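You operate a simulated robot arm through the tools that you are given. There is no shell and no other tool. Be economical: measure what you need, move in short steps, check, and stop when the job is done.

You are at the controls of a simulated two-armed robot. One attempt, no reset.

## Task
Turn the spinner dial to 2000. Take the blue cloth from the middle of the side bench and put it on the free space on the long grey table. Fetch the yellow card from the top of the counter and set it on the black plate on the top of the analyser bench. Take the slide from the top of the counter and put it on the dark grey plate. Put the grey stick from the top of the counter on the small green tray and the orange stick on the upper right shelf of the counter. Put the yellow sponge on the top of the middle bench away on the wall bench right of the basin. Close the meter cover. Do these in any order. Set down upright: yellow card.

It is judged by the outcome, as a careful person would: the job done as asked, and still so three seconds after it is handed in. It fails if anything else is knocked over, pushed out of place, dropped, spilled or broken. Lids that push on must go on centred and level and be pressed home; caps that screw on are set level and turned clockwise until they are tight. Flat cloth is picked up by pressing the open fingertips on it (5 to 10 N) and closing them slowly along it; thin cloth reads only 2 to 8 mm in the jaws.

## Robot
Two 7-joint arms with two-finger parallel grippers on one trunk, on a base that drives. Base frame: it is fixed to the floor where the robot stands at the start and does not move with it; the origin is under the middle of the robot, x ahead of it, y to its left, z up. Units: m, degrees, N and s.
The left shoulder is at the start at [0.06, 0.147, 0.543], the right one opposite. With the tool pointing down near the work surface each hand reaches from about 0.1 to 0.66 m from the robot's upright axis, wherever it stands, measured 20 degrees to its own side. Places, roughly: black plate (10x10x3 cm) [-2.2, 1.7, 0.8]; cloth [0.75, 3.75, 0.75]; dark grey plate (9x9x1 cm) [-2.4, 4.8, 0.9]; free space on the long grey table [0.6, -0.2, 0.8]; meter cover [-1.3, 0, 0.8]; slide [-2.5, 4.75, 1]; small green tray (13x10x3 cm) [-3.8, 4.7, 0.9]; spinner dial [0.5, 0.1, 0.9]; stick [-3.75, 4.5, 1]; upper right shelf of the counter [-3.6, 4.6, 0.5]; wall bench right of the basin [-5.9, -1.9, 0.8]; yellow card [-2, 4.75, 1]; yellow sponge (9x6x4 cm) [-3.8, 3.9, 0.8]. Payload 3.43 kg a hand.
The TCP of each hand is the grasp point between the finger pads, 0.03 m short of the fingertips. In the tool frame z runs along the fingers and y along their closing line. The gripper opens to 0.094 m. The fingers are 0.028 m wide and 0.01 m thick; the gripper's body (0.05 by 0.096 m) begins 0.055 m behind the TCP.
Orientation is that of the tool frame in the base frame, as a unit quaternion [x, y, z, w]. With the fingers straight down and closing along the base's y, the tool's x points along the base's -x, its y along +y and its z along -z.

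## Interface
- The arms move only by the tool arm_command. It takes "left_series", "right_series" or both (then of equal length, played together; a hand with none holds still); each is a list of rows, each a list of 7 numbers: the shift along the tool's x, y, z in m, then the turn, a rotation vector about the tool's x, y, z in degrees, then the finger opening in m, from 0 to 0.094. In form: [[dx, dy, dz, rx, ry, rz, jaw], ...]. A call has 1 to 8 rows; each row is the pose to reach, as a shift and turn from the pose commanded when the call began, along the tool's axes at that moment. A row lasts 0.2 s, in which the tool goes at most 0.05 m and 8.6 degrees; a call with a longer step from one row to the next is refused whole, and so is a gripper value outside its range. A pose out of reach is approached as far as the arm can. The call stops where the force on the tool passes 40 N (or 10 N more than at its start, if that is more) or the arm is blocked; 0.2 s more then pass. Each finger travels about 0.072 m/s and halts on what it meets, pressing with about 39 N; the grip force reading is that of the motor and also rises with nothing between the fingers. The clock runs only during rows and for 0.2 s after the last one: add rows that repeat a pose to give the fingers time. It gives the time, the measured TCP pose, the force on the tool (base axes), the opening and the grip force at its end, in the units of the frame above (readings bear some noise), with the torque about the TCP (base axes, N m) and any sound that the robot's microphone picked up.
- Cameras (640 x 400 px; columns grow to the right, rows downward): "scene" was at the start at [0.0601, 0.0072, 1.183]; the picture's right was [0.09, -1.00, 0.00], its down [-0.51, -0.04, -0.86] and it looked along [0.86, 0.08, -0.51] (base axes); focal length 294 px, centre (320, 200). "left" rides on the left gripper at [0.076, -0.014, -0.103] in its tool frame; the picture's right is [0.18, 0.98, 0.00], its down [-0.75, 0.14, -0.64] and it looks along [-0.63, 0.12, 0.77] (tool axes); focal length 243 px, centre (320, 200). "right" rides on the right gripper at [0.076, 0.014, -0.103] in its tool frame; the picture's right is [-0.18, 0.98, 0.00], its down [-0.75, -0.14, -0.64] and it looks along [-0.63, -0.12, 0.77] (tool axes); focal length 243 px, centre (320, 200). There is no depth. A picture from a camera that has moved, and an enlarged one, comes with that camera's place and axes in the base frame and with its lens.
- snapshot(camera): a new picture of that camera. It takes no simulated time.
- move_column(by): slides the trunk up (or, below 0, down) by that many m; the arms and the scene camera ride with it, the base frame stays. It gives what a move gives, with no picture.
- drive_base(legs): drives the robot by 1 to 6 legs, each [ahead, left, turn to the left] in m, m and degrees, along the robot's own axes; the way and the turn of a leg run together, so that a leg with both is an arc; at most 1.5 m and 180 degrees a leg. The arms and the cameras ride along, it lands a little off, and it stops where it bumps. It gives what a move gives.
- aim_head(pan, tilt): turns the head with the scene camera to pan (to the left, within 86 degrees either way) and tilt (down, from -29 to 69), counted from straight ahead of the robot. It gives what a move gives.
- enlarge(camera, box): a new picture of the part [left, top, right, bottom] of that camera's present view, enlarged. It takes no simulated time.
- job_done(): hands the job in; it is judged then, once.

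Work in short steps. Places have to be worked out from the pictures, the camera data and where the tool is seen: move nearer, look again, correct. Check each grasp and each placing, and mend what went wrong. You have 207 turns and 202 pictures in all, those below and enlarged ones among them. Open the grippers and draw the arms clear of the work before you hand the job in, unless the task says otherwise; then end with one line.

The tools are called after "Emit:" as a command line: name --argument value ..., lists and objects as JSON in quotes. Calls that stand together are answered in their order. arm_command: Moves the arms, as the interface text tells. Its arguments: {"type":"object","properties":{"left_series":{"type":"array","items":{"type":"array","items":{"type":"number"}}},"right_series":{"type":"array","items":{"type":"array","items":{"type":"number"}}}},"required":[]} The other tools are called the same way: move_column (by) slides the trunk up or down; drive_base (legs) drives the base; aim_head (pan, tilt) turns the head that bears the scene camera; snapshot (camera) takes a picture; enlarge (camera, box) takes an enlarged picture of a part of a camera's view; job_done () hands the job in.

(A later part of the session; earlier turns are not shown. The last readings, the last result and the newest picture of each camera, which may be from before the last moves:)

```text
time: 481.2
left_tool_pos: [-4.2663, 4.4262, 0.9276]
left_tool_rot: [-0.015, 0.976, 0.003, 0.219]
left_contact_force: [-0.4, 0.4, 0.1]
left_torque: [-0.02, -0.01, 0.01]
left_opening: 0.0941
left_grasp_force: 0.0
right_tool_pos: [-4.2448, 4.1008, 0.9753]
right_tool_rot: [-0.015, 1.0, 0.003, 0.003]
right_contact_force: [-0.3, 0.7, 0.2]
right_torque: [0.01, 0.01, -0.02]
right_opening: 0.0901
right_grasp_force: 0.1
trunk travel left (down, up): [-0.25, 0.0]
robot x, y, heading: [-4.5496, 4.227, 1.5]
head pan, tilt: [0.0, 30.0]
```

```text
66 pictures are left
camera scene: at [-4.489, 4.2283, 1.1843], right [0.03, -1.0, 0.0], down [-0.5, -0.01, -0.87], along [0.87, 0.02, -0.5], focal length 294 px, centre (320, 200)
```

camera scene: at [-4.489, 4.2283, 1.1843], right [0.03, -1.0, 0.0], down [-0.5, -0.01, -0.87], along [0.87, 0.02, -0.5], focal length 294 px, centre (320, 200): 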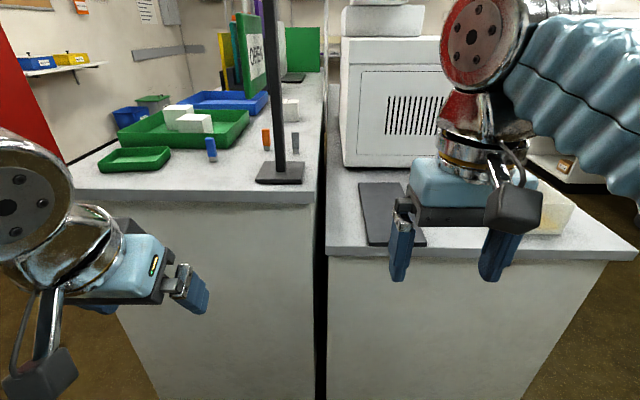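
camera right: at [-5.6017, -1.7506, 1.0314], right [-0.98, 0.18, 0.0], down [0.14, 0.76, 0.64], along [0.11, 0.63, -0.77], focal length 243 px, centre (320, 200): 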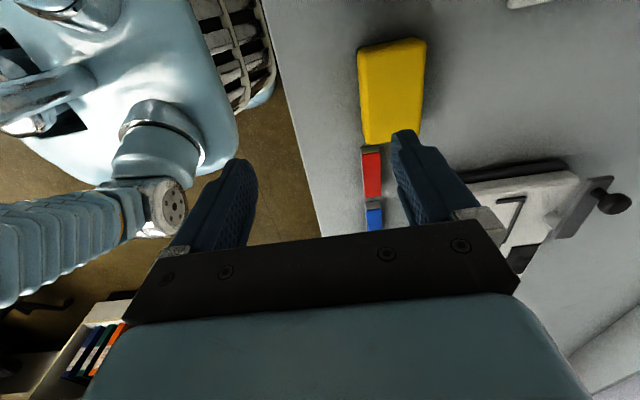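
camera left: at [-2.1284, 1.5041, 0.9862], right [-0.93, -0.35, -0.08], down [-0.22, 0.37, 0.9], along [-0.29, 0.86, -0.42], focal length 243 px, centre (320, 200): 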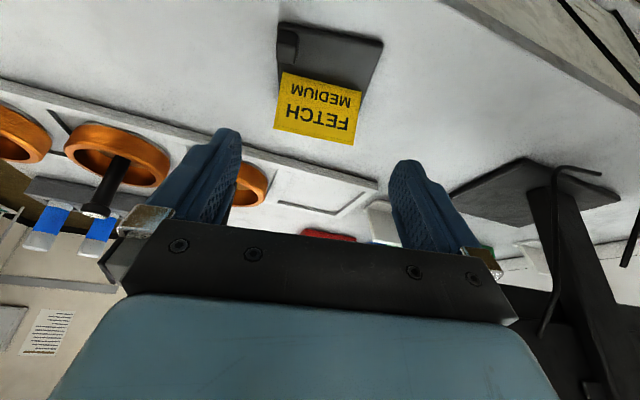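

Emit:
enlarge --camera "scene" --box '[190, 0, 350, 200]'

```text
2.00 times, centred on (270, 100) of scene
camera zoom: at [-4.489, 4.2283, 1.1843], right [0.03, -1.0, 0.0], down [-0.5, -0.01, -0.87], along [0.87, 0.02, -0.5], focal length 589 px, centre (420, 400)
```

zoom: 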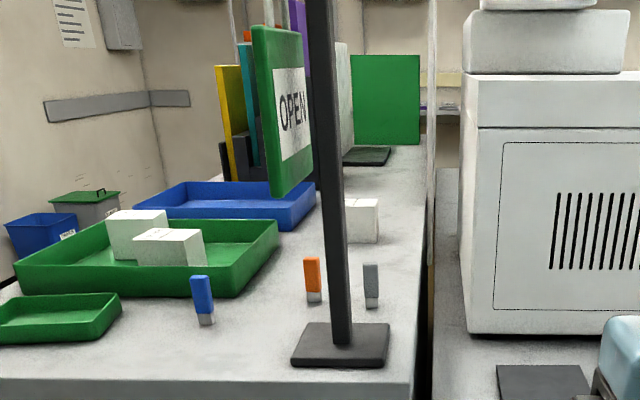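

From two views the sign panel spans x -3.96 to -3.78 at y ≈ 4.37, above z 1.08; grey stick (-3.745, 4.311), orange (-3.727, 4.39). The right hand can take the grey one from the south side. I yaw that hand 50° inward and pitch it 40°.

Emit:
arm_command --right_series '[[0, 0, 0, 0, 0, -8.4, 0.09], [0, 0, 0, 0, 0, -16.8, 0.09], [0, 0, 0, 0, 0, -25.2, 0.08], [0, 0, 0, 0, 0, -33.6, 0.07], [0, 0, 0, 0, 0, -42, 0.06], [0, 0, 0, 0, 0, -50, 0.06]]'

Emit:
arm_command --right_series '[[0, 0, 0, 0, -8, 0, 0.06], [0, 0, 0, 0, -16, 0, 0.06], [0, 0, 0, 0, -24, 0, 0.06], [0, 0, 0, 0, -32, 0, 0.06], [0, 0, 0, 0, -40, 0, 0.06]]'

Emit:
drive_base --legs '[[0.25, -0.01, -1.5]]'

Emit:
aim_head --pan 0 --tilt 35

Emit:
snapshot --camera "scene"

Emit:
snapshot --camera "right"

```text
time: 482.6
left_tool_pos: [-4.2646, 4.4266, 0.9285]
left_tool_rot: [-0.015, 0.976, 0.002, 0.219]
left_contact_force: [-0.5, 0.8, 0.0]
left_torque: [-0.02, -0.02, 0.0]
left_opening: 0.0943
left_grasp_force: 0.2
right_tool_pos: [-4.2449, 4.1013, 0.9744]
right_tool_rot: [-0.437, 0.899, 0.002, 0.003]
right_contact_force: [-0.2, 0.0, -0.3]
right_torque: [0.01, -0.02, 0.01]
right_opening: 0.0601
right_grasp_force: 0.0
trunk travel left (down, up): [-0.25, 0.0]
robot x, y, heading: [-4.5548, 4.2259, 1.3]
head pan, tilt: [0.0, 30.0]
```

```text
time: 483.8
left_tool_pos: [-4.2652, 4.4263, 0.9284]
left_tool_rot: [-0.015, 0.976, 0.003, 0.219]
left_contact_force: [0.4, -0.4, -0.3]
left_torque: [-0.01, 0.04, 0.0]
left_opening: 0.0939
left_grasp_force: 0.0
right_tool_pos: [-4.2452, 4.1017, 0.9745]
right_tool_rot: [-0.409, 0.844, 0.151, 0.312]
right_contact_force: [-0.2, 0.7, 0.1]
right_torque: [-0.01, -0.02, 0.0]
right_opening: 0.0599
right_grasp_force: 0.0
trunk travel left (down, up): [-0.25, 0.0]
robot x, y, heading: [-4.5503, 4.2296, 1.8]
head pan, tilt: [0.0, 30.0]
```

```text
time: 485.6
left_tool_pos: [-4.0086, 4.4142, 0.929]
left_tool_rot: [-0.005, 0.976, 0.0, 0.219]
left_contact_force: [0.6, -0.4, -0.1]
left_torque: [0.01, -0.02, -0.01]
left_opening: 0.094
left_grasp_force: 0.0
right_tool_pos: [-3.9936, 4.0897, 0.9745]
right_tool_rot: [-0.401, 0.848, 0.147, 0.313]
right_contact_force: [0.0, -1.0, -0.5]
right_torque: [0.0, 0.01, 0.0]
right_opening: 0.06
right_grasp_force: 0.0
trunk travel left (down, up): [-0.25, 0.0]
robot x, y, heading: [-4.3008, 4.2242, 0.4]
head pan, tilt: [0.0, 30.0]
```

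```text
time: 486.3
left_tool_pos: [-4.0086, 4.4147, 0.9284]
left_tool_rot: [-0.004, 0.976, 0.0, 0.219]
left_contact_force: [-0.4, 0.4, -0.5]
left_torque: [0.0, -0.02, -0.01]
left_opening: 0.094
left_grasp_force: 0.0
right_tool_pos: [-3.9944, 4.0888, 0.9756]
right_tool_rot: [-0.401, 0.848, 0.147, 0.313]
right_contact_force: [0.2, -0.7, 0.0]
right_torque: [0.0, -0.02, 0.0]
right_opening: 0.06
right_grasp_force: 0.1
trunk travel left (down, up): [-0.25, 0.0]
robot x, y, heading: [-4.2962, 4.222, 0.3]
head pan, tilt: [0.0, 35.0]
```

```text
64 pictures are left
camera scene: at [-4.2374, 4.2213, 1.1766], right [0.01, -1.0, 0.0], down [-0.57, 0.0, -0.82], along [0.82, 0.01, -0.57], focal length 294 px, centre (320, 200)
```

scene: 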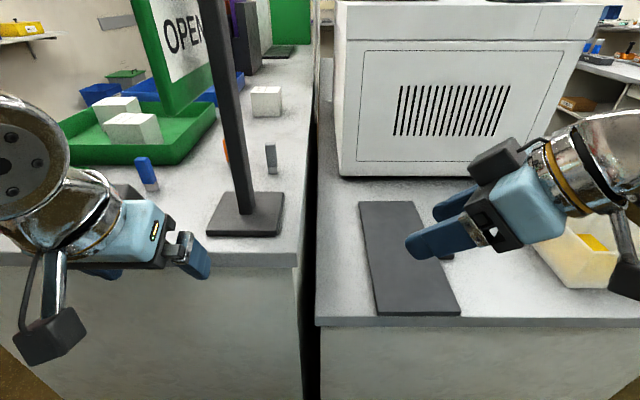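

```text
63 pictures are left
camera right: at [-4.0843, 4.0024, 1.0028], right [-0.67, 0.73, 0.12], down [0.21, 0.03, 0.98], along [0.71, 0.68, -0.17], focal length 243 px, centre (320, 200)
```

right: 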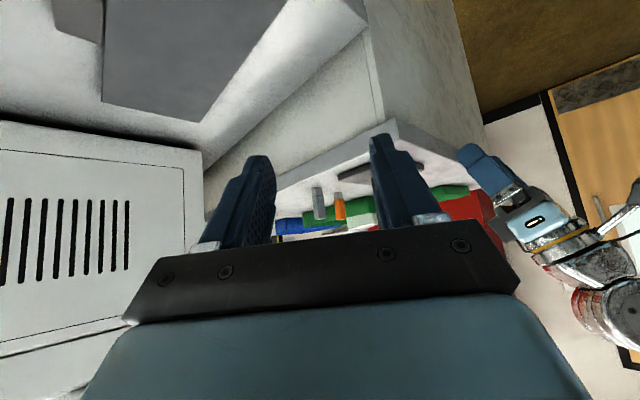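

The right hand points the right way; the grey stick is at about (-3.746, 4.318). I move to a pre-grasp 9 cm short of it and pull the left hand back from the sign.

Emit:
arm_command --left_series '[[0.01, 0.01, -0.01, 0, 0, 0, 0.094], [0.02, 0.02, -0.02, 0, 0, 0, 0.094], [0.03, 0.03, -0.03, 0, 0, 0, 0.094], [0.04, 0.04, -0.04, 0, 0, 0, 0.094], [0.05, 0.05, -0.045, 0, 0, 0, 0.094], [0.05, 0.06, -0.045, 0, 0, 0, 0.094]]' --right_series '[[-0.028, -0.0077, 0.03, 0, 0, 0, 0.06], [-0.056, -0.0153, 0.06, 0, 0, 0, 0.06], [-0.084, -0.023, 0.09, 0, 0, 0, 0.06], [-0.112, -0.0306, 0.12, 0, 0, 0, 0.06], [-0.14, -0.0383, 0.15, 0, 0, 0, 0.06], [-0.1678, -0.0459, 0.1802, 0, 0, 0, 0.06]]'

Emit:
snapshot --camera "scene"

Emit:
snapshot --camera "right"

```text
time: 487.7
left_tool_pos: [-4.0741, 4.4744, 0.9491]
left_tool_rot: [-0.006, 0.976, 0.0, 0.219]
left_contact_force: [-0.1, -0.4, 0.1]
left_torque: [0.01, -0.01, 0.01]
left_opening: 0.0939
left_grasp_force: 0.1
right_tool_pos: [-3.8029, 4.2499, 0.9477]
right_tool_rot: [-0.401, 0.848, 0.147, 0.313]
right_contact_force: [-0.3, 1.0, 0.5]
right_torque: [0.0, 0.02, 0.0]
right_opening: 0.0603
right_grasp_force: 0.0
trunk travel left (down, up): [-0.25, 0.0]
robot x, y, heading: [-4.2965, 4.2208, 0.6]
head pan, tilt: [0.0, 35.0]
```

```text
62 pictures are left
camera scene: at [-4.2377, 4.2212, 1.1766], right [0.01, -1.0, 0.0], down [-0.57, 0.0, -0.82], along [0.82, 0.01, -0.57], focal length 294 px, centre (320, 200)
```

scene: 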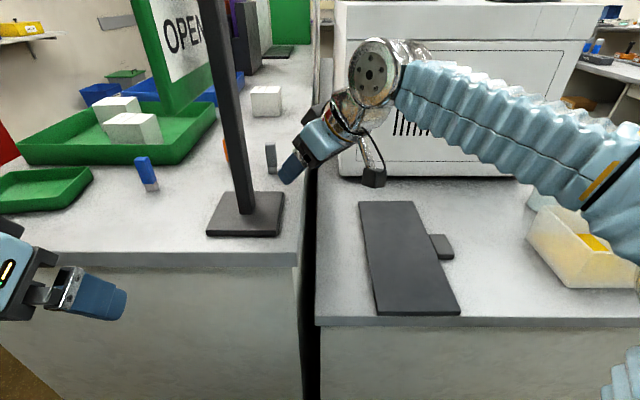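

```text
61 pictures are left
camera right: at [-3.894, 4.1617, 0.9748], right [-0.67, 0.73, 0.12], down [0.21, 0.03, 0.98], along [0.71, 0.68, -0.17], focal length 243 px, centre (320, 200)
```

right: 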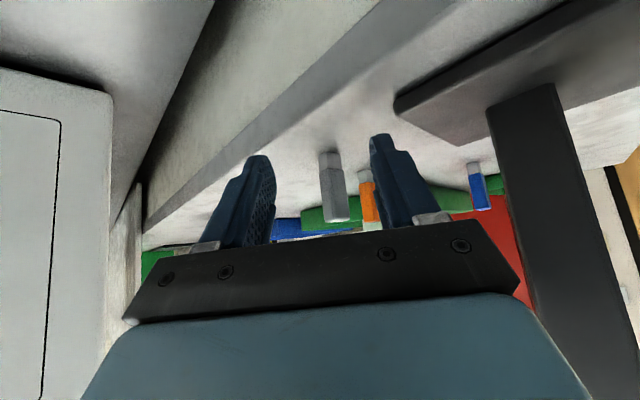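

The grey stick is centred between the fingers. I advance 9 cm level and close on it.

Emit:
arm_command --right_series '[[-0.025, 0.001, 0.021, 0, 0, 0, 0.06], [-0.05, 0.002, 0.0427, 0, 0, 0, 0.06], [-0.0697, 0.002, 0.0596, 0, 0, 0, 0.06], [-0.0697, 0.002, 0.0596, 0, 0, 0, 0.06]]'

Emit:
snapshot --camera "right"

Emit:
enlarge --camera "scene" --box '[190, 60, 400, 240]'

```text
time: 488.7
left_tool_pos: [-4.0732, 4.4742, 0.9476]
left_tool_rot: [-0.004, 0.976, 0.0, 0.219]
left_contact_force: [0.9, -0.1, 0.4]
left_torque: [-0.01, 0.0, 0.01]
left_opening: 0.0939
left_grasp_force: 0.1
right_tool_pos: [-3.7466, 4.3209, 0.9471]
right_tool_rot: [-0.401, 0.849, 0.147, 0.312]
right_contact_force: [0.7, -1.0, -0.4]
right_torque: [0.01, 0.0, 0.0]
right_opening: 0.06
right_grasp_force: 0.1
trunk travel left (down, up): [-0.25, 0.0]
robot x, y, heading: [-4.2976, 4.2213, 0.4]
head pan, tilt: [0.0, 35.0]
```

```text
60 pictures are left
camera right: at [-3.8374, 4.2334, 0.9746], right [-0.67, 0.73, 0.12], down [0.21, 0.03, 0.98], along [0.71, 0.68, -0.17], focal length 243 px, centre (320, 200)
```

right: 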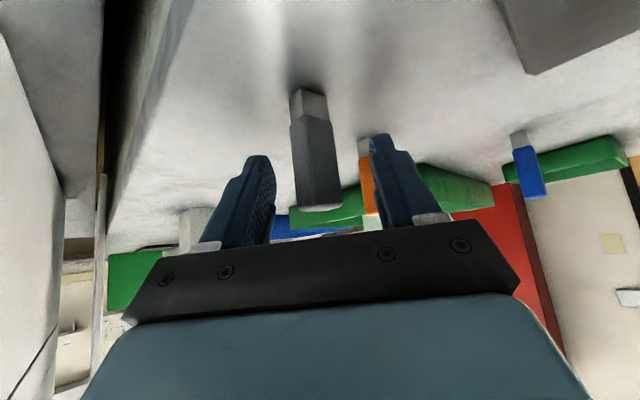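

```text
2.22 times, centred on (295, 150) of scene
camera zoom: at [-4.2373, 4.2215, 1.1765], right [0.01, -1.0, 0.0], down [-0.57, 0.0, -0.82], along [0.82, 0.01, -0.57], focal length 654 px, centre (376, 311)
```

zoom: 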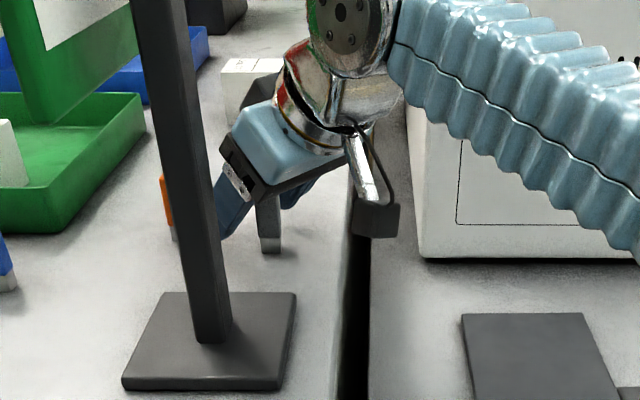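

The stick is within the pads. I close and lift slightly.

Emit:
arm_command --right_series '[[0, 0, 0, 0, 0, 0, 0.045], [0, 0, 0, 0, 0, 0, 0.03], [0, 0, 0, 0, 0, 0, 0.018], [0, 0, 0, 0, 0, 0, 0.008], [0, 0, 0, 0, 0, 0, 0.006]]'

Emit:
snapshot --camera "right"

```text
time: 489.9
left_tool_pos: [-4.0731, 4.4741, 0.9477]
left_tool_rot: [-0.005, 0.976, 0.0, 0.219]
left_contact_force: [0.2, -0.2, -0.6]
left_torque: [0.0, -0.03, -0.04]
left_opening: 0.0942
left_grasp_force: 0.0
right_tool_pos: [-3.7472, 4.321, 0.948]
right_tool_rot: [-0.401, 0.848, 0.147, 0.313]
right_contact_force: [-0.5, -0.4, 0.5]
right_torque: [-0.04, 0.02, 0.0]
right_opening: 0.0166
right_grasp_force: 39.1
trunk travel left (down, up): [-0.25, 0.0]
robot x, y, heading: [-4.2977, 4.2205, 0.4]
head pan, tilt: [0.0, 35.0]
```

```text
58 pictures are left
camera right: at [-3.8378, 4.2331, 0.9749], right [-0.67, 0.73, 0.12], down [0.21, 0.03, 0.98], along [0.71, 0.68, -0.17], focal length 243 px, centre (320, 200)
```

right: 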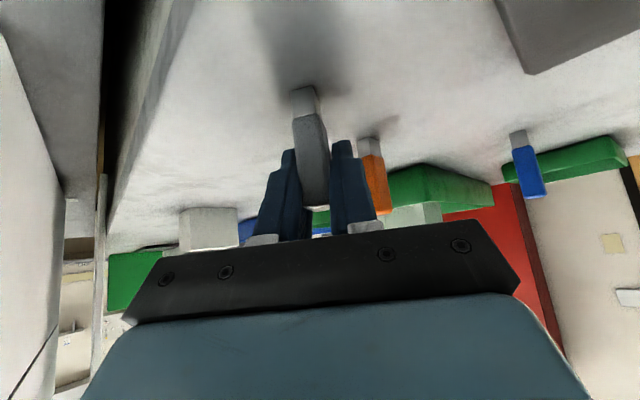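

Held at 17 mm. I lift 3 cm and withdraw along the approach line.

Emit:
arm_command --right_series '[[-0.01, 0, -0.0114, 0, 0, 0, 0.006], [-0.0195, 0, -0.0228, 0, 0, 0, 0.006], [0.01, 0, -0.048, 0, 0, 0, 0.006], [0.04, 0, -0.074, 0, 0, 0, 0.006], [0.07, 0, -0.1, 0, 0, 0, 0.006], [0.1, 0, -0.126, 0, 0, 0, 0.006], [0.132, 0, -0.152, 0, 0, 0, 0.006], [0.16, 0.02, -0.175, 0, 0, 0, 0.006]]'

Emit:
snapshot --camera "scene"

```text
time: 491.7
left_tool_pos: [-4.0732, 4.4744, 0.9485]
left_tool_rot: [-0.006, 0.976, 0.0, 0.22]
left_contact_force: [0.1, 0.3, 0.2]
left_torque: [-0.01, 0.04, 0.02]
left_opening: 0.0941
left_grasp_force: 0.0
right_tool_pos: [-3.9106, 4.1534, 0.9732]
right_tool_rot: [-0.401, 0.849, 0.148, 0.312]
right_contact_force: [0.0, 0.4, -0.3]
right_torque: [-0.01, -0.02, 0.0]
right_opening: 0.0164
right_grasp_force: 39.1
trunk travel left (down, up): [-0.25, 0.0]
robot x, y, heading: [-4.295, 4.226, 0.6]
head pan, tilt: [0.0, 35.0]
```

```text
57 pictures are left
camera scene: at [-4.2371, 4.2214, 1.1765], right [0.01, -1.0, 0.0], down [-0.57, 0.0, -0.82], along [0.82, 0.01, -0.57], focal length 294 px, centre (320, 200)
```

scene: 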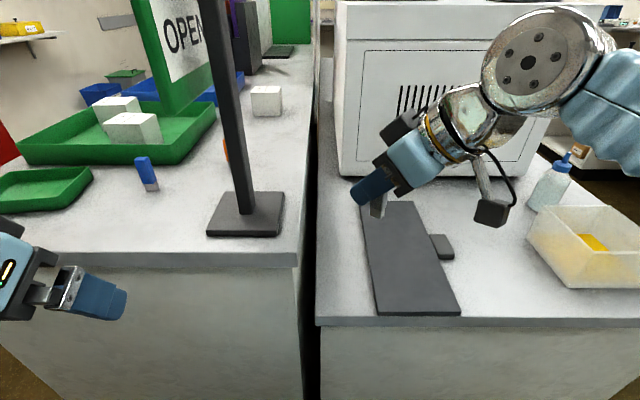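

Clear. I back off, strafe left in front of the small green tray and drive in.

Emit:
drive_base --legs '[[-0.25, 0, -0.5], [0, 0.5, 0], [0.2, 0, 0]]'

Emit:
snapshot --camera "scene"

Emit:
snapshot --camera "right"

```text
time: 497.2
left_tool_pos: [-4.1154, 4.9722, 0.9489]
left_tool_rot: [0.001, 0.976, -0.001, 0.219]
left_contact_force: [0.1, -0.2, 0.1]
left_torque: [-0.01, -0.01, -0.01]
left_opening: 0.0942
left_grasp_force: 0.0
right_tool_pos: [-3.9578, 4.6505, 0.9748]
right_tool_rot: [-0.395, 0.851, 0.145, 0.315]
right_contact_force: [-0.1, -0.3, 0.2]
right_torque: [0.02, -0.01, 0.03]
right_opening: 0.0166
right_grasp_force: 39.1
trunk travel left (down, up): [-0.25, 0.0]
robot x, y, heading: [-4.3373, 4.7233, -0.3]
head pan, tilt: [0.0, 35.0]
```

```text
56 pictures are left
camera scene: at [-4.2823, 4.7215, 1.1766], right [-0.01, -1.0, 0.0], down [-0.57, 0.0, -0.82], along [0.82, 0.0, -0.57], focal length 294 px, centre (320, 200)
```

scene: 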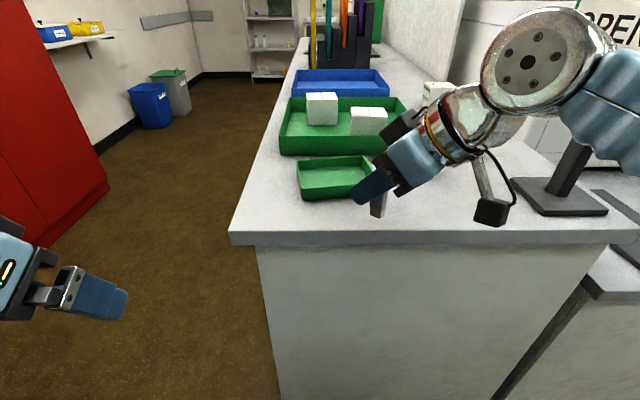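

```text
55 pictures are left
camera right: at [-4.0486, 4.5641, 1.0012], right [-0.66, 0.74, 0.12], down [0.21, 0.03, 0.98], along [0.72, 0.67, -0.17], focal length 243 px, centre (320, 200)
```

right: 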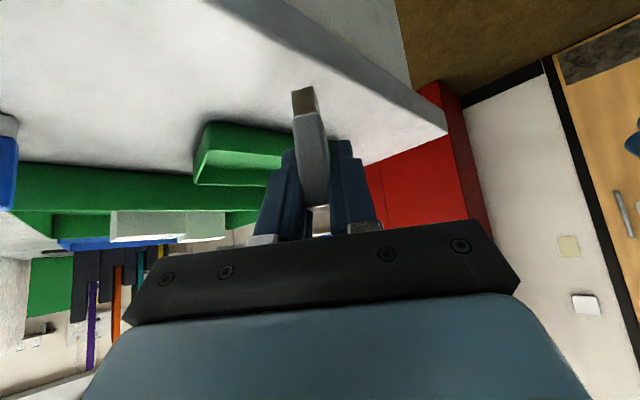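

The tray centre is about (-3.82, 4.695). I lift 2 cm and carry the stick over the tray.

Emit:
arm_command --right_series '[[-0.013, 0, -0.0152, 0, 0, 0, 0.006], [-0.035, -0.018, 0.005, 0, 0, 0, 0.006], [-0.06, -0.038, 0.025, 0, 0, 0, 0.006], [-0.083, -0.057, 0.045, 0, 0, 0, 0.006], [-0.1054, -0.075, 0.0637, 0, 0, 0, 0.006], [-0.1054, -0.075, 0.0637, 0, 0, 0, 0.006]]'

Emit:
snapshot --camera "scene"

Emit:
snapshot --camera "right"

```text
time: 498.6
left_tool_pos: [-4.1155, 4.9718, 0.9479]
left_tool_rot: [0.001, 0.976, -0.001, 0.219]
left_contact_force: [0.2, 0.4, -0.1]
left_torque: [0.02, -0.01, -0.02]
left_opening: 0.0939
left_grasp_force: 0.1
right_tool_pos: [-3.8201, 4.6917, 0.9928]
right_tool_rot: [-0.395, 0.851, 0.145, 0.314]
right_contact_force: [0.7, 0.2, 0.0]
right_torque: [-0.02, 0.0, 0.01]
right_opening: 0.0161
right_grasp_force: 39.0
trunk travel left (down, up): [-0.25, 0.0]
robot x, y, heading: [-4.3383, 4.7183, -0.3]
head pan, tilt: [0.0, 35.0]
```

```text
54 pictures are left
camera scene: at [-4.2819, 4.7216, 1.1765], right [-0.01, -1.0, 0.0], down [-0.57, 0.0, -0.82], along [0.82, 0.0, -0.57], focal length 294 px, centre (320, 200)
```

scene: 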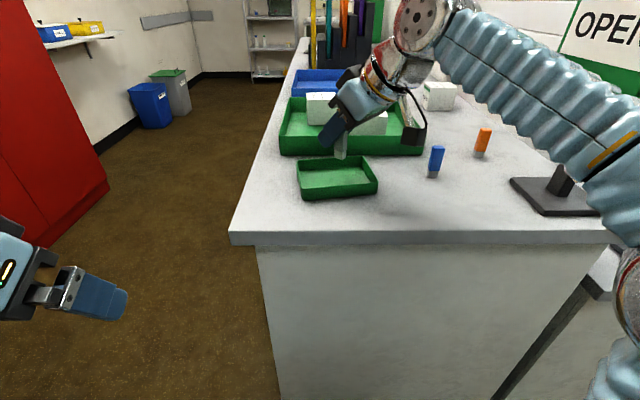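

```text
53 pictures are left
camera right: at [-3.9114, 4.6069, 1.0201], right [-0.66, 0.74, 0.12], down [0.21, 0.03, 0.98], along [0.72, 0.67, -0.17], focal length 243 px, centre (320, 200)
```

right: 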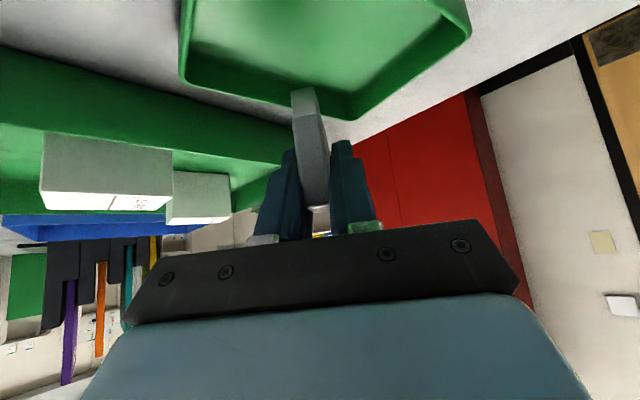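

The stick is over the tray. I lower it until it touches the tray floor.

Emit:
arm_command --right_series '[[0.0098, 0, 0.0114, 0, 0, 0, 0.006], [0.0163, 0, 0.019, 0, 0, 0, 0.006], [0.0195, 0, 0.0228, 0, 0, 0, 0.006], [0.0221, 0, 0.0258, 0, 0, 0, 0.006]]'

Emit:
enlarge --camera "scene" --box '[270, 80, 470, 220]'

```text
time: 499.6
left_tool_pos: [-4.1155, 4.9722, 0.9487]
left_tool_rot: [0.002, 0.976, -0.001, 0.219]
left_contact_force: [-0.4, 0.4, -0.2]
left_torque: [-0.01, 0.0, 0.0]
left_opening: 0.094
left_grasp_force: 0.0
right_tool_pos: [-3.8222, 4.6935, 0.9598]
right_tool_rot: [-0.396, 0.851, 0.146, 0.313]
right_contact_force: [0.0, 0.5, -0.3]
right_torque: [-0.03, 0.01, 0.02]
right_opening: 0.0162
right_grasp_force: 39.0
trunk travel left (down, up): [-0.25, 0.0]
robot x, y, heading: [-4.3418, 4.7241, -0.3]
head pan, tilt: [0.0, 35.0]
```

```text
2.86 times, centred on (370, 150) of scene
camera zoom: at [-4.2821, 4.7215, 1.1766], right [-0.01, -1.0, 0.0], down [-0.57, 0.0, -0.82], along [0.82, 0.0, -0.57], focal length 841 px, centre (177, 343)
```

zoom: 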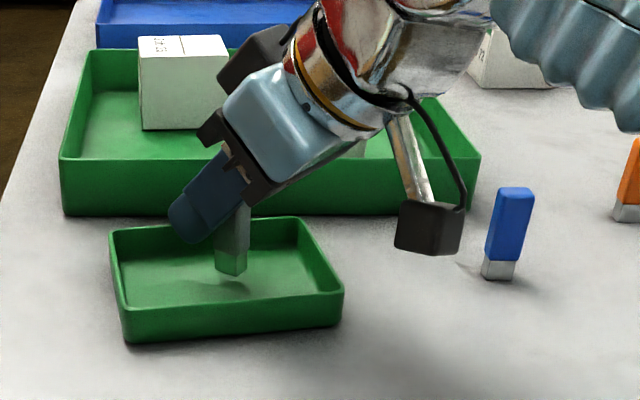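

Inside the tray with a small gap under it. I lower a few more millimetres.

Emit:
arm_command --right_series '[[0.0013, 0, 0.0015, 0, 0, 0, 0.006], [0.0026, 0, 0.003, 0, 0, 0, 0.006], [0.0039, 0, 0.0046, 0, 0, 0, 0.006]]'

```text
time: 500.4
left_tool_pos: [-4.1155, 4.9726, 0.9483]
left_tool_rot: [0.0, 0.976, -0.001, 0.219]
left_contact_force: [-0.1, -0.4, 0.4]
left_torque: [0.0, 0.0, 0.0]
left_opening: 0.0942
left_grasp_force: 0.0
right_tool_pos: [-3.8211, 4.6953, 0.9536]
right_tool_rot: [-0.395, 0.851, 0.146, 0.314]
right_contact_force: [0.2, -0.3, 0.6]
right_torque: [0.0, -0.01, -0.02]
right_opening: 0.0162
right_grasp_force: 39.1
trunk travel left (down, up): [-0.25, 0.0]
robot x, y, heading: [-4.3396, 4.7221, -0.4]
head pan, tilt: [0.0, 35.0]
```

A little more.

Emit:
arm_command --right_series '[[0.0013, 0, 0.0015, 0, 0, 0, 0.006], [0.0026, 0, 0.003, 0, 0, 0, 0.006]]'

Emit:
enlarge --camera "scene" --box '[270, 110, 420, 215]'

```text
time: 501.0
left_tool_pos: [-4.1148, 4.9721, 0.9491]
left_tool_rot: [0.001, 0.976, -0.001, 0.219]
left_contact_force: [0.0, -0.2, -0.1]
left_torque: [-0.01, -0.01, 0.02]
left_opening: 0.0942
left_grasp_force: 0.0
right_tool_pos: [-3.8215, 4.6949, 0.9505]
right_tool_rot: [-0.395, 0.85, 0.145, 0.316]
right_contact_force: [1.3, 0.9, 5.9]
right_torque: [-0.04, 0.0, 0.01]
right_opening: 0.0162
right_grasp_force: 38.9
trunk travel left (down, up): [-0.25, 0.0]
robot x, y, heading: [-4.3428, 4.7237, -0.3]
head pan, tilt: [0.0, 35.0]
```

```text
3.81 times, centred on (345, 162) of scene
camera zoom: at [-4.2823, 4.7215, 1.1767], right [-0.01, -1.0, 0.0], down [-0.57, 0.0, -0.82], along [0.82, 0.0, -0.57], focal length 1121 px, centre (225, 343)
```

zoom: 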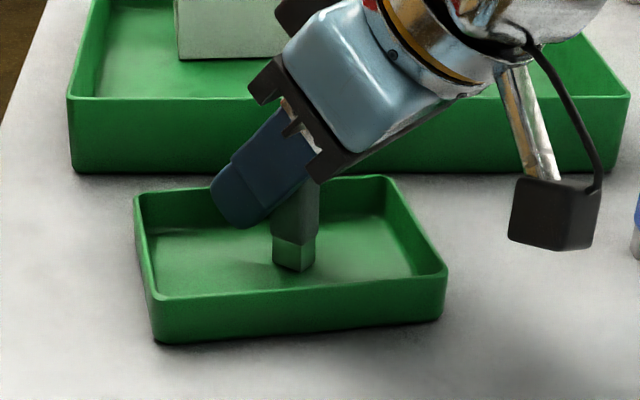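

Touching. I open and withdraw along the fingers.

Emit:
arm_command --right_series '[[0, 0, 0, 0, 0, 0, 0.025], [0, 0, 0, 0, 0, 0, 0.035], [0, 0, 0, 0, 0, 0, 0.04], [0, 0, -0.03, 0, 0, 0, 0.04], [0, 0, -0.06, 0, 0, 0, 0.045], [0.02, 0, -0.09, 0, 0, 0, 0.05], [0.05, 0, -0.12, 0, 0, 0, 0.06]]'

Emit:
enlarge --camera "scene" --box '[260, 80, 540, 220]'

```text
time: 502.6
left_tool_pos: [-4.115, 4.9729, 0.9479]
left_tool_rot: [0.001, 0.975, -0.001, 0.22]
left_contact_force: [-0.1, 0.3, 0.4]
left_torque: [0.01, 0.02, -0.05]
left_opening: 0.0939
left_grasp_force: 0.0
right_tool_pos: [-3.8973, 4.604, 1.0097]
right_tool_rot: [-0.396, 0.851, 0.145, 0.313]
right_contact_force: [0.2, -0.9, 0.2]
right_torque: [0.0, 0.03, -0.01]
right_opening: 0.0599
right_grasp_force: 0.1
trunk travel left (down, up): [-0.25, 0.0]
robot x, y, heading: [-4.34, 4.7229, -0.1]
head pan, tilt: [0.0, 35.0]
```

```text
2.29 times, centred on (400, 150) of scene
camera zoom: at [-4.2819, 4.7217, 1.1765], right [0.0, -1.0, 0.0], down [-0.57, 0.0, -0.82], along [0.82, 0.0, -0.57], focal length 673 px, centre (137, 314)
```

zoom: 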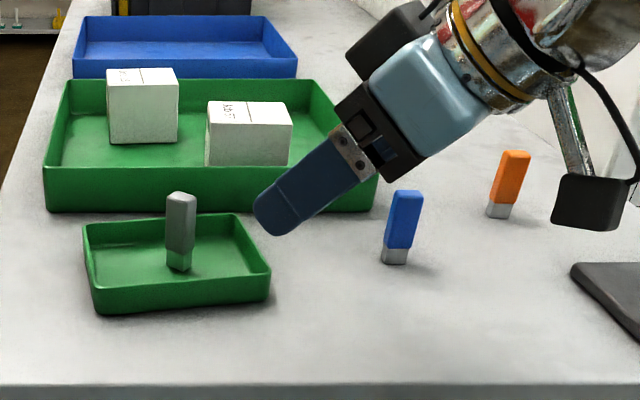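

The grey stick stands in the small green tray. Next the orange stick with the left hand from the north side. I back off and set both hands' orientations.

Emit:
drive_base --legs '[[-0.2, 0, 0]]'

Emit:
arm_command --left_series '[[0, 0, 0, 3.5, 0, 7.55, 0.08], [0, 0, 0, 7.0, 0, 15.1, 0.07], [0, 0, 0, 10.6, 0, 22.6, 0.06], [0, 0, 0, 14.1, 0, 30.2, 0.06], [0, 0, 0, 17.6, 0, 37.7, 0.06], [0, 0, 0, 21.1, 0, 45.3, 0.06]]' --right_series '[[0.02, 0, -0.01, 0, 8, 0, 0.06], [0.04, 0, -0.02, 0, 16, 0, 0.06], [0.06, 0, -0.03, 0, 24, 0, 0.06], [0.08, 0, -0.04, 0, 32, 0, 0.06], [0.1, 0, -0.05, 0, 40, 0, 0.06], [0.1, 0, -0.05, 0, 40, 0, 0.06]]'

Emit:
arm_command --left_series '[[0, 0, 0, 0, -7.5, 0, 0.06], [0, 0, 0, 0, -15, 0, 0.06], [0, 0, 0, 0, -15, 0, 0.06], [0, 0, 0, 0, -15, 0, 0.06], [0, 0, 0, 0, -15, 0, 0.06], [0, 0, 0, 0, -15, 0, 0.06]]' --right_series '[[0, 0, 0, 0, 0, 8.4, 0.06], [0, 0, 0, 0, 0, 16.8, 0.06], [0, 0, 0, 0, 0, 25.2, 0.06], [0, 0, 0, 0, 0, 33.6, 0.06], [0, 0, 0, 0, 0, 42, 0.06], [0, 0, 0, 0, 0, 50, 0.06]]'

```text
time: 504.2
left_tool_pos: [-4.3151, 4.9732, 0.9494]
left_tool_rot: [0.0, 0.976, 0.0, 0.219]
left_contact_force: [0.3, 0.8, 0.4]
left_torque: [0.01, 0.03, 0.01]
left_opening: 0.0939
left_grasp_force: 0.1
right_tool_pos: [-4.0954, 4.6062, 1.0088]
right_tool_rot: [-0.396, 0.851, 0.145, 0.313]
right_contact_force: [-0.4, -0.5, -0.8]
right_torque: [0.0, 0.01, -0.01]
right_opening: 0.0601
right_grasp_force: 0.0
trunk travel left (down, up): [-0.25, 0.0]
robot x, y, heading: [-4.5401, 4.7213, -0.4]
head pan, tilt: [0.0, 35.0]
```

```text
time: 505.6
left_tool_pos: [-4.3157, 4.9741, 0.9481]
left_tool_rot: [0.414, 0.884, -0.09, 0.199]
left_contact_force: [0.1, -0.5, 0.4]
left_torque: [-0.01, 0.03, -0.03]
left_opening: 0.06
left_grasp_force: 0.1
right_tool_pos: [-4.1666, 4.5242, 0.9821]
right_tool_rot: [-0.423, 0.906, 0.001, 0.003]
right_contact_force: [0.0, 0.3, -0.1]
right_torque: [0.0, 0.03, -0.01]
right_opening: 0.0601
right_grasp_force: 0.0
trunk travel left (down, up): [-0.25, 0.0]
robot x, y, heading: [-4.5466, 4.7267, -0.3]
head pan, tilt: [0.0, 35.0]
```

```text
time: 507.0
left_tool_pos: [-4.3154, 4.9738, 0.9483]
left_tool_rot: [0.398, 0.851, -0.143, 0.313]
left_contact_force: [-0.3, -0.9, 0.0]
left_torque: [0.0, -0.02, -0.03]
left_opening: 0.0601
left_grasp_force: 0.0
right_tool_pos: [-4.1668, 4.5237, 0.9821]
right_tool_rot: [0.001, 1.0, 0.003, 0.003]
right_contact_force: [-0.7, 0.3, 0.2]
right_torque: [0.02, 0.0, 0.0]
right_opening: 0.0599
right_grasp_force: 0.0
trunk travel left (down, up): [-0.25, 0.0]
robot x, y, heading: [-4.5386, 4.7216, -0.3]
head pan, tilt: [0.0, 35.0]
```

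The left hand points toward -50° with 40° pitch. I pull the right hand well back from the sign and drive in at y ≈ 4.49.

Emit:
arm_command --right_series '[[0.04, -0.015, 0, 0, 0, 0, 0.06], [0.08, -0.03, 0, 0, 0, 0, 0.06], [0.12, -0.045, 0, 0, 0, 0, 0.06], [0.16, -0.06, 0, 0, 0, 0, 0.06], [0.19, -0.08, 0, 0, 0, 0, 0.06]]'

Emit:
drive_base --legs '[[0, -0.235, 0], [0.24, 0, 0.3]]'

Emit:
snapshot --camera "scene"

Emit:
snapshot --camera "left"

```text
time: 508.2
left_tool_pos: [-4.3152, 4.9726, 0.9486]
left_tool_rot: [0.397, 0.851, -0.143, 0.312]
left_contact_force: [-0.6, -0.2, 0.5]
left_torque: [0.03, -0.01, 0.03]
left_opening: 0.06
left_grasp_force: 0.0
right_tool_pos: [-4.3533, 4.4436, 0.9805]
right_tool_rot: [-0.001, 1.0, 0.004, 0.002]
right_contact_force: [-0.4, -0.1, 0.1]
right_torque: [0.05, -0.01, 0.0]
right_opening: 0.0601
right_grasp_force: 0.1
right hand out of reach, approached as far as the arm can: row 5
trunk travel left (down, up): [-0.25, 0.0]
robot x, y, heading: [-4.5387, 4.7222, 0.1]
head pan, tilt: [0.0, 35.0]
```

```text
time: 511.3
left_tool_pos: [-4.0769, 4.7407, 0.9486]
left_tool_rot: [0.398, 0.85, -0.144, 0.313]
left_contact_force: [-0.1, -0.3, 0.0]
left_torque: [-0.01, -0.01, 0.0]
left_opening: 0.0601
left_grasp_force: 0.2
right_tool_pos: [-4.1133, 4.2111, 0.9813]
right_tool_rot: [0.001, 1.0, 0.003, 0.004]
right_contact_force: [-0.6, -0.2, -0.1]
right_torque: [-0.01, 0.03, 0.01]
right_opening: 0.0599
right_grasp_force: 0.1
trunk travel left (down, up): [-0.25, 0.0]
robot x, y, heading: [-4.3036, 4.4916, -0.5]
head pan, tilt: [0.0, 35.0]
```

```text
49 pictures are left
camera scene: at [-4.2437, 4.4894, 1.1766], right [0.0, -1.0, 0.0], down [-0.57, 0.0, -0.82], along [0.82, 0.0, -0.57], focal length 294 px, centre (320, 200)
```

scene: 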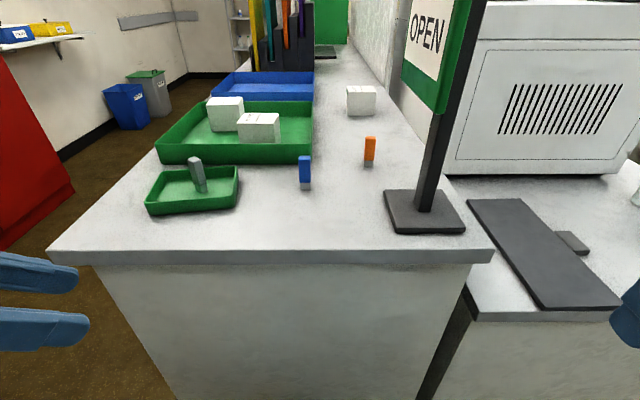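

```text
48 pictures are left
camera left: at [-4.1681, 4.8255, 0.9773], right [0.66, 0.74, -0.11], down [0.21, -0.03, 0.98], along [0.72, -0.67, -0.18], focal length 243 px, centre (320, 200)
```

left: 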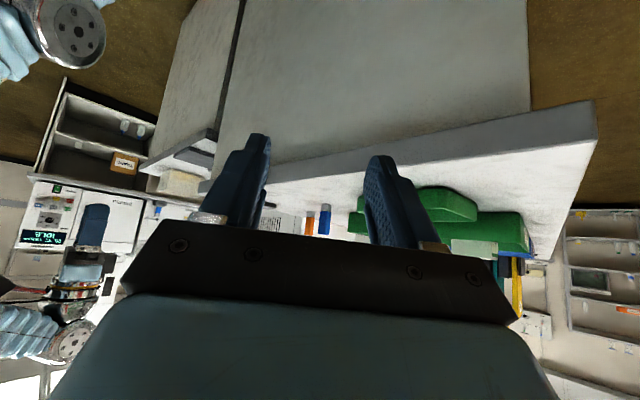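

The blue stick would lie in a -50° approach, so I turn the left hand to -30° (clearing both the blue stick and the sign) and move to a waypoint 22 cm short of the orange stick.

Emit:
arm_command --left_series '[[-0.0349, -0.0043, 0.0227, -4.3, 0, -5.1, 0.06], [-0.0698, -0.0087, 0.0455, -8.6, 0, -10.2, 0.06], [-0.1047, -0.013, 0.0682, -12.9, 0, -15.3, 0.06], [-0.1395, -0.0174, 0.091, -12.9, 0, -15.3, 0.06], [-0.1744, -0.0217, 0.1137, -12.9, 0, -15.3, 0.06], [-0.2093, -0.0261, 0.1365, -12.9, 0, -15.3, 0.06], [-0.2442, -0.0304, 0.1592, -12.9, 0, -15.3, 0.06], [-0.2442, -0.0304, 0.1592, -12.9, 0, -15.3, 0.06]]'

Emit:
snapshot --camera "left"

Emit:
snapshot --camera "scene"

```text
time: 513.1
left_tool_pos: [-3.9117, 4.4977, 0.9868]
left_tool_rot: [0.244, 0.907, -0.088, 0.333]
left_contact_force: [-0.4, 0.4, 0.6]
left_torque: [-0.03, 0.02, -0.02]
left_opening: 0.0599
left_grasp_force: 0.1
right_tool_pos: [-4.114, 4.2091, 0.9814]
right_tool_rot: [0.001, 1.0, 0.003, 0.003]
right_contact_force: [-0.3, -0.1, 1.5]
right_torque: [0.03, 0.01, 0.0]
right_opening: 0.06
right_grasp_force: 0.0
trunk travel left (down, up): [-0.25, 0.0]
robot x, y, heading: [-4.3035, 4.4897, -0.2]
head pan, tilt: [0.0, 35.0]
```

```text
47 pictures are left
camera left: at [-4.0275, 4.5471, 1.0155], right [0.37, 0.92, -0.12], down [0.21, 0.04, 0.98], along [0.91, -0.39, -0.18], focal length 243 px, centre (320, 200)
```

left: 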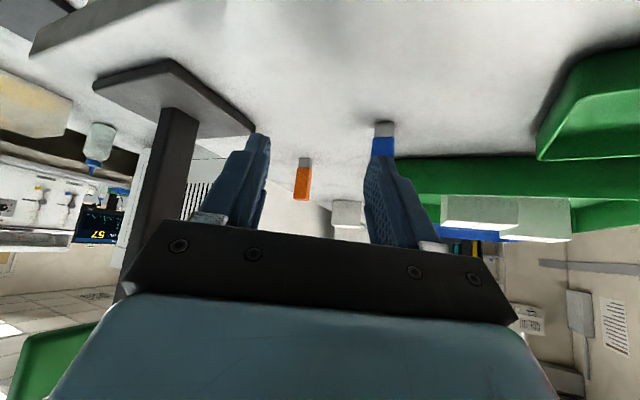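

```text
46 pictures are left
camera scene: at [-4.2433, 4.4892, 1.1765], right [0.0, -1.0, 0.0], down [-0.57, 0.0, -0.82], along [0.82, 0.0, -0.57], focal length 294 px, centre (320, 200)
```

scene: 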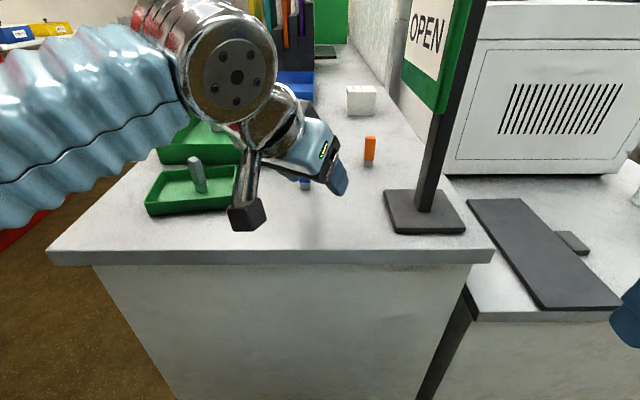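

The orange stick is on the hand's line and the blue one 6.7 cm aside. I narrow the jaw to 4 cm, advance and descend onto the orange stick.

Emit:
arm_command --left_series '[[0, 0, 0, 0, 0, 0, 0.04], [-0.0344, 0, 0.0291, 0, 0, 0, 0.04], [-0.0688, -0.001, 0.0582, 0, 0, 0, 0.04], [-0.0967, -0.001, 0.0949, 0, 0, 0, 0.04], [-0.1175, -0.001, 0.1323, 0, 0, 0, 0.04], [-0.13, -0.001, 0.15, 0, 0, 0, 0.04], [-0.13, -0.001, 0.15, 0, 0, 0, 0.04]]'

Emit:
snapshot --camera "left"

Emit:
enlarge --camera "scene" --box '[270, 40, 490, 220]'

```text
time: 514.7
left_tool_pos: [-3.7446, 4.4009, 0.954]
left_tool_rot: [0.243, 0.907, -0.087, 0.333]
left_contact_force: [-0.4, 0.0, -0.1]
left_torque: [-0.01, -0.03, 0.01]
left_opening: 0.0401
left_grasp_force: 0.0
right_tool_pos: [-4.113, 4.2105, 0.9817]
right_tool_rot: [0.001, 1.0, 0.003, 0.003]
right_contact_force: [1.0, 0.3, -0.7]
right_torque: [-0.02, 0.0, -0.02]
right_opening: 0.0601
right_grasp_force: 0.1
trunk travel left (down, up): [-0.25, 0.0]
robot x, y, heading: [-4.3021, 4.4904, -0.2]
head pan, tilt: [0.0, 35.0]
```

```text
45 pictures are left
camera left: at [-3.8595, 4.4495, 0.9833], right [0.37, 0.92, -0.12], down [0.21, 0.04, 0.98], along [0.91, -0.39, -0.18], focal length 243 px, centre (320, 200)
```

left: 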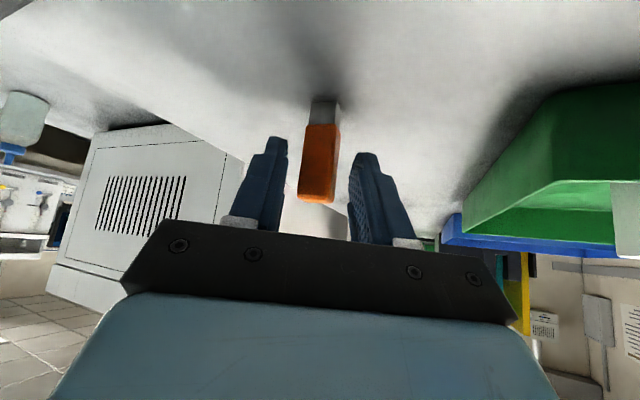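

```text
2.22 times, centred on (380, 130) of scene
camera zoom: at [-4.2433, 4.4893, 1.1765], right [0.0, -1.0, 0.0], down [-0.57, 0.0, -0.82], along [0.82, 0.0, -0.57], focal length 654 px, centre (187, 356)
```

zoom: 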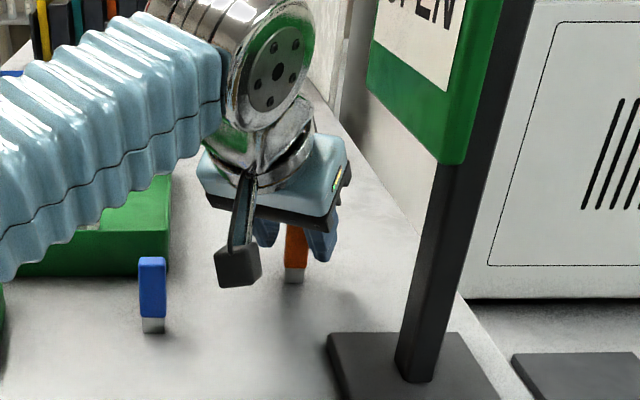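

Aligned. I advance the last 2 cm and close.

Emit:
arm_command --left_series '[[-0.0075, 0, 0.0096, 0, 0, 0, 0.04], [-0.015, 0, 0.0192, 0, 0, 0, 0.04], [-0.015, 0, 0.0192, 0, 0, 0, 0.03], [-0.015, 0, 0.0192, 0, 0, 0, 0.018], [-0.015, 0, 0.0192, 0, 0, 0, 0.008], [-0.015, 0, 0.0192, 0, 0, 0, 0.006]]'

Emit:
snapshot --camera "left"

```text
time: 516.1
left_tool_pos: [-3.7239, 4.3875, 0.9502]
left_tool_rot: [0.244, 0.906, -0.089, 0.334]
left_contact_force: [-0.6, 0.1, 0.3]
left_torque: [0.0, 0.0, -0.06]
left_opening: 0.0233
left_grasp_force: 39.1
right_tool_pos: [-4.114, 4.211, 0.9814]
right_tool_rot: [0.0, 1.0, 0.003, 0.002]
right_contact_force: [0.1, -0.9, 1.0]
right_torque: [-0.04, -0.01, 0.02]
right_opening: 0.0598
right_grasp_force: 0.1
trunk travel left (down, up): [-0.25, 0.0]
robot x, y, heading: [-4.3053, 4.4913, -0.1]
head pan, tilt: [0.0, 35.0]
```

```text
43 pictures are left
camera left: at [-3.8395, 4.437, 0.9779], right [0.37, 0.92, -0.12], down [0.21, 0.04, 0.98], along [0.91, -0.39, -0.18], focal length 243 px, centre (320, 200)
```

left: 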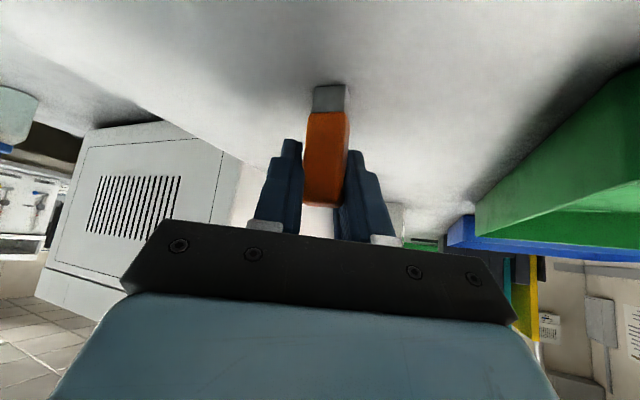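

Held. I lift 3 cm and withdraw along the same line.

Emit:
arm_command --left_series '[[-0.0097, 0, -0.0115, 0, 0, 0, 0.006], [-0.0194, 0, -0.0229, 0, 0, 0, 0.006], [0.0112, 0, -0.0488, 0, 0, 0, 0.006], [0.0417, 0, -0.0746, 0, 0, 0, 0.006], [0.0761, 0, -0.1037, 0, 0, 0, 0.006], [0.1105, 0, -0.1328, 0, 0, 0, 0.006], [0.1449, 0, -0.1619, 0, 0, 0, 0.006], [0.178, 0.0, -0.19, 0, 0, 0, 0.006]]'

Emit:
snapshot --camera "scene"

```text
time: 517.9
left_tool_pos: [-3.9482, 4.5174, 0.9795]
left_tool_rot: [0.243, 0.907, -0.086, 0.333]
left_contact_force: [0.2, -0.2, 0.2]
left_torque: [-0.02, -0.02, 0.0]
left_opening: 0.0213
left_grasp_force: 38.9
right_tool_pos: [-4.1141, 4.2096, 0.9811]
right_tool_rot: [0.001, 1.0, 0.003, 0.003]
right_contact_force: [-0.2, 0.4, 0.5]
right_torque: [0.02, 0.0, 0.01]
right_opening: 0.06
right_grasp_force: 0.0
trunk travel left (down, up): [-0.25, 0.0]
robot x, y, heading: [-4.3019, 4.4902, -0.3]
head pan, tilt: [0.0, 35.0]
```

```text
42 pictures are left
camera scene: at [-4.2433, 4.4893, 1.1766], right [0.0, -1.0, 0.0], down [-0.57, 0.0, -0.82], along [0.82, 0.0, -0.57], focal length 294 px, centre (320, 200)
```

scene: 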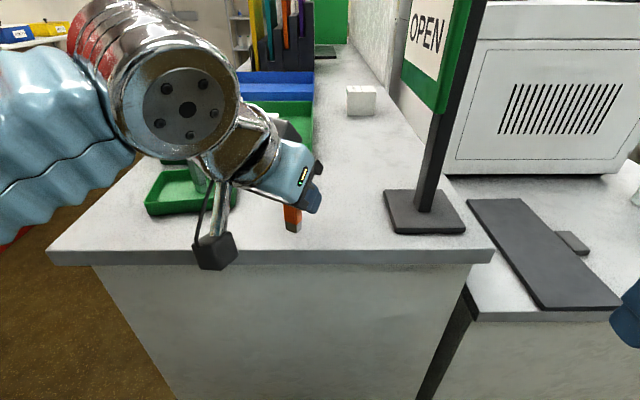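

The orange stick is held. I back out, drive around to the counter's front and face the right-hand bay.

Emit:
drive_base --legs '[[-0.3, 0, 0], [0, 1.0, 0], [0, 0, -90], [0, 0.83, 0.3]]'

Emit:
arm_command --left_series '[[0, 0, 0, -4.85, 0, -5.7, 0.006], [0, 0, 0, -9.7, 0, -11.4, 0.006], [0, 0, 0, -14.5, 0, -17.2, 0.006], [0, 0, 0, -19.4, 0, -22.9, 0.006]]'

Emit:
aim_head --pan 0 --tilt 42

Emit:
snapshot --camera "scene"

```text
time: 532.6
left_tool_pos: [-3.73, 5.1284, 0.9813]
left_tool_rot: [0.816, 0.465, -0.299, 0.172]
left_contact_force: [-0.6, -0.2, -0.5]
left_torque: [-0.06, 0.01, -0.01]
left_opening: 0.0213
left_grasp_force: 38.5
right_tool_pos: [-4.0377, 5.2973, 0.9815]
right_tool_rot: [0.711, 0.703, 0.0, 0.004]
right_contact_force: [0.2, -0.1, 0.5]
right_torque: [0.03, 0.0, 0.04]
right_opening: 0.0599
right_grasp_force: 0.0
trunk travel left (down, up): [-0.25, 0.0]
robot x, y, heading: [-3.7554, 5.4813, -90.7]
head pan, tilt: [0.0, 35.0]
```

```text
time: 533.6
left_tool_pos: [-3.7307, 5.1288, 0.9795]
left_tool_rot: [0.666, 0.661, -0.244, 0.245]
left_contact_force: [0.0, -0.1, -1.1]
left_torque: [0.01, 0.0, -0.03]
left_opening: 0.0214
left_grasp_force: 38.9
right_tool_pos: [-4.0359, 5.2975, 0.9803]
right_tool_rot: [0.71, 0.704, -0.001, 0.004]
right_contact_force: [-0.6, -1.1, -0.2]
right_torque: [-0.04, 0.03, 0.0]
right_opening: 0.06
right_grasp_force: 0.0
trunk travel left (down, up): [-0.25, 0.0]
robot x, y, heading: [-3.7567, 5.4831, -90.7]
head pan, tilt: [0.0, 35.0]
```

```text
time: 534.3
left_tool_pos: [-3.7314, 5.1283, 0.9778]
left_tool_rot: [0.668, 0.66, -0.244, 0.244]
left_contact_force: [-0.2, 0.2, -1.0]
left_torque: [0.01, -0.02, -0.01]
left_opening: 0.0212
left_grasp_force: 38.7
right_tool_pos: [-4.0363, 5.2966, 0.981]
right_tool_rot: [0.711, 0.703, 0.001, 0.004]
right_contact_force: [-0.4, 0.1, -0.6]
right_torque: [0.0, 0.02, 0.0]
right_opening: 0.0599
right_grasp_force: 0.0
trunk travel left (down, up): [-0.25, 0.0]
robot x, y, heading: [-3.7524, 5.4821, -90.6]
head pan, tilt: [0.0, 42.0]
```

```text
41 pictures are left
camera scene: at [-3.7552, 5.4278, 1.1661], right [-1.0, 0.01, 0.0], down [0.01, 0.67, -0.74], along [-0.01, -0.74, -0.67], focal length 294 px, centre (320, 200)
```

scene: 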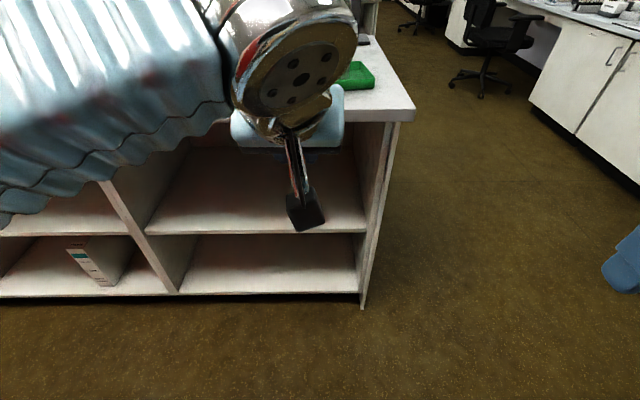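

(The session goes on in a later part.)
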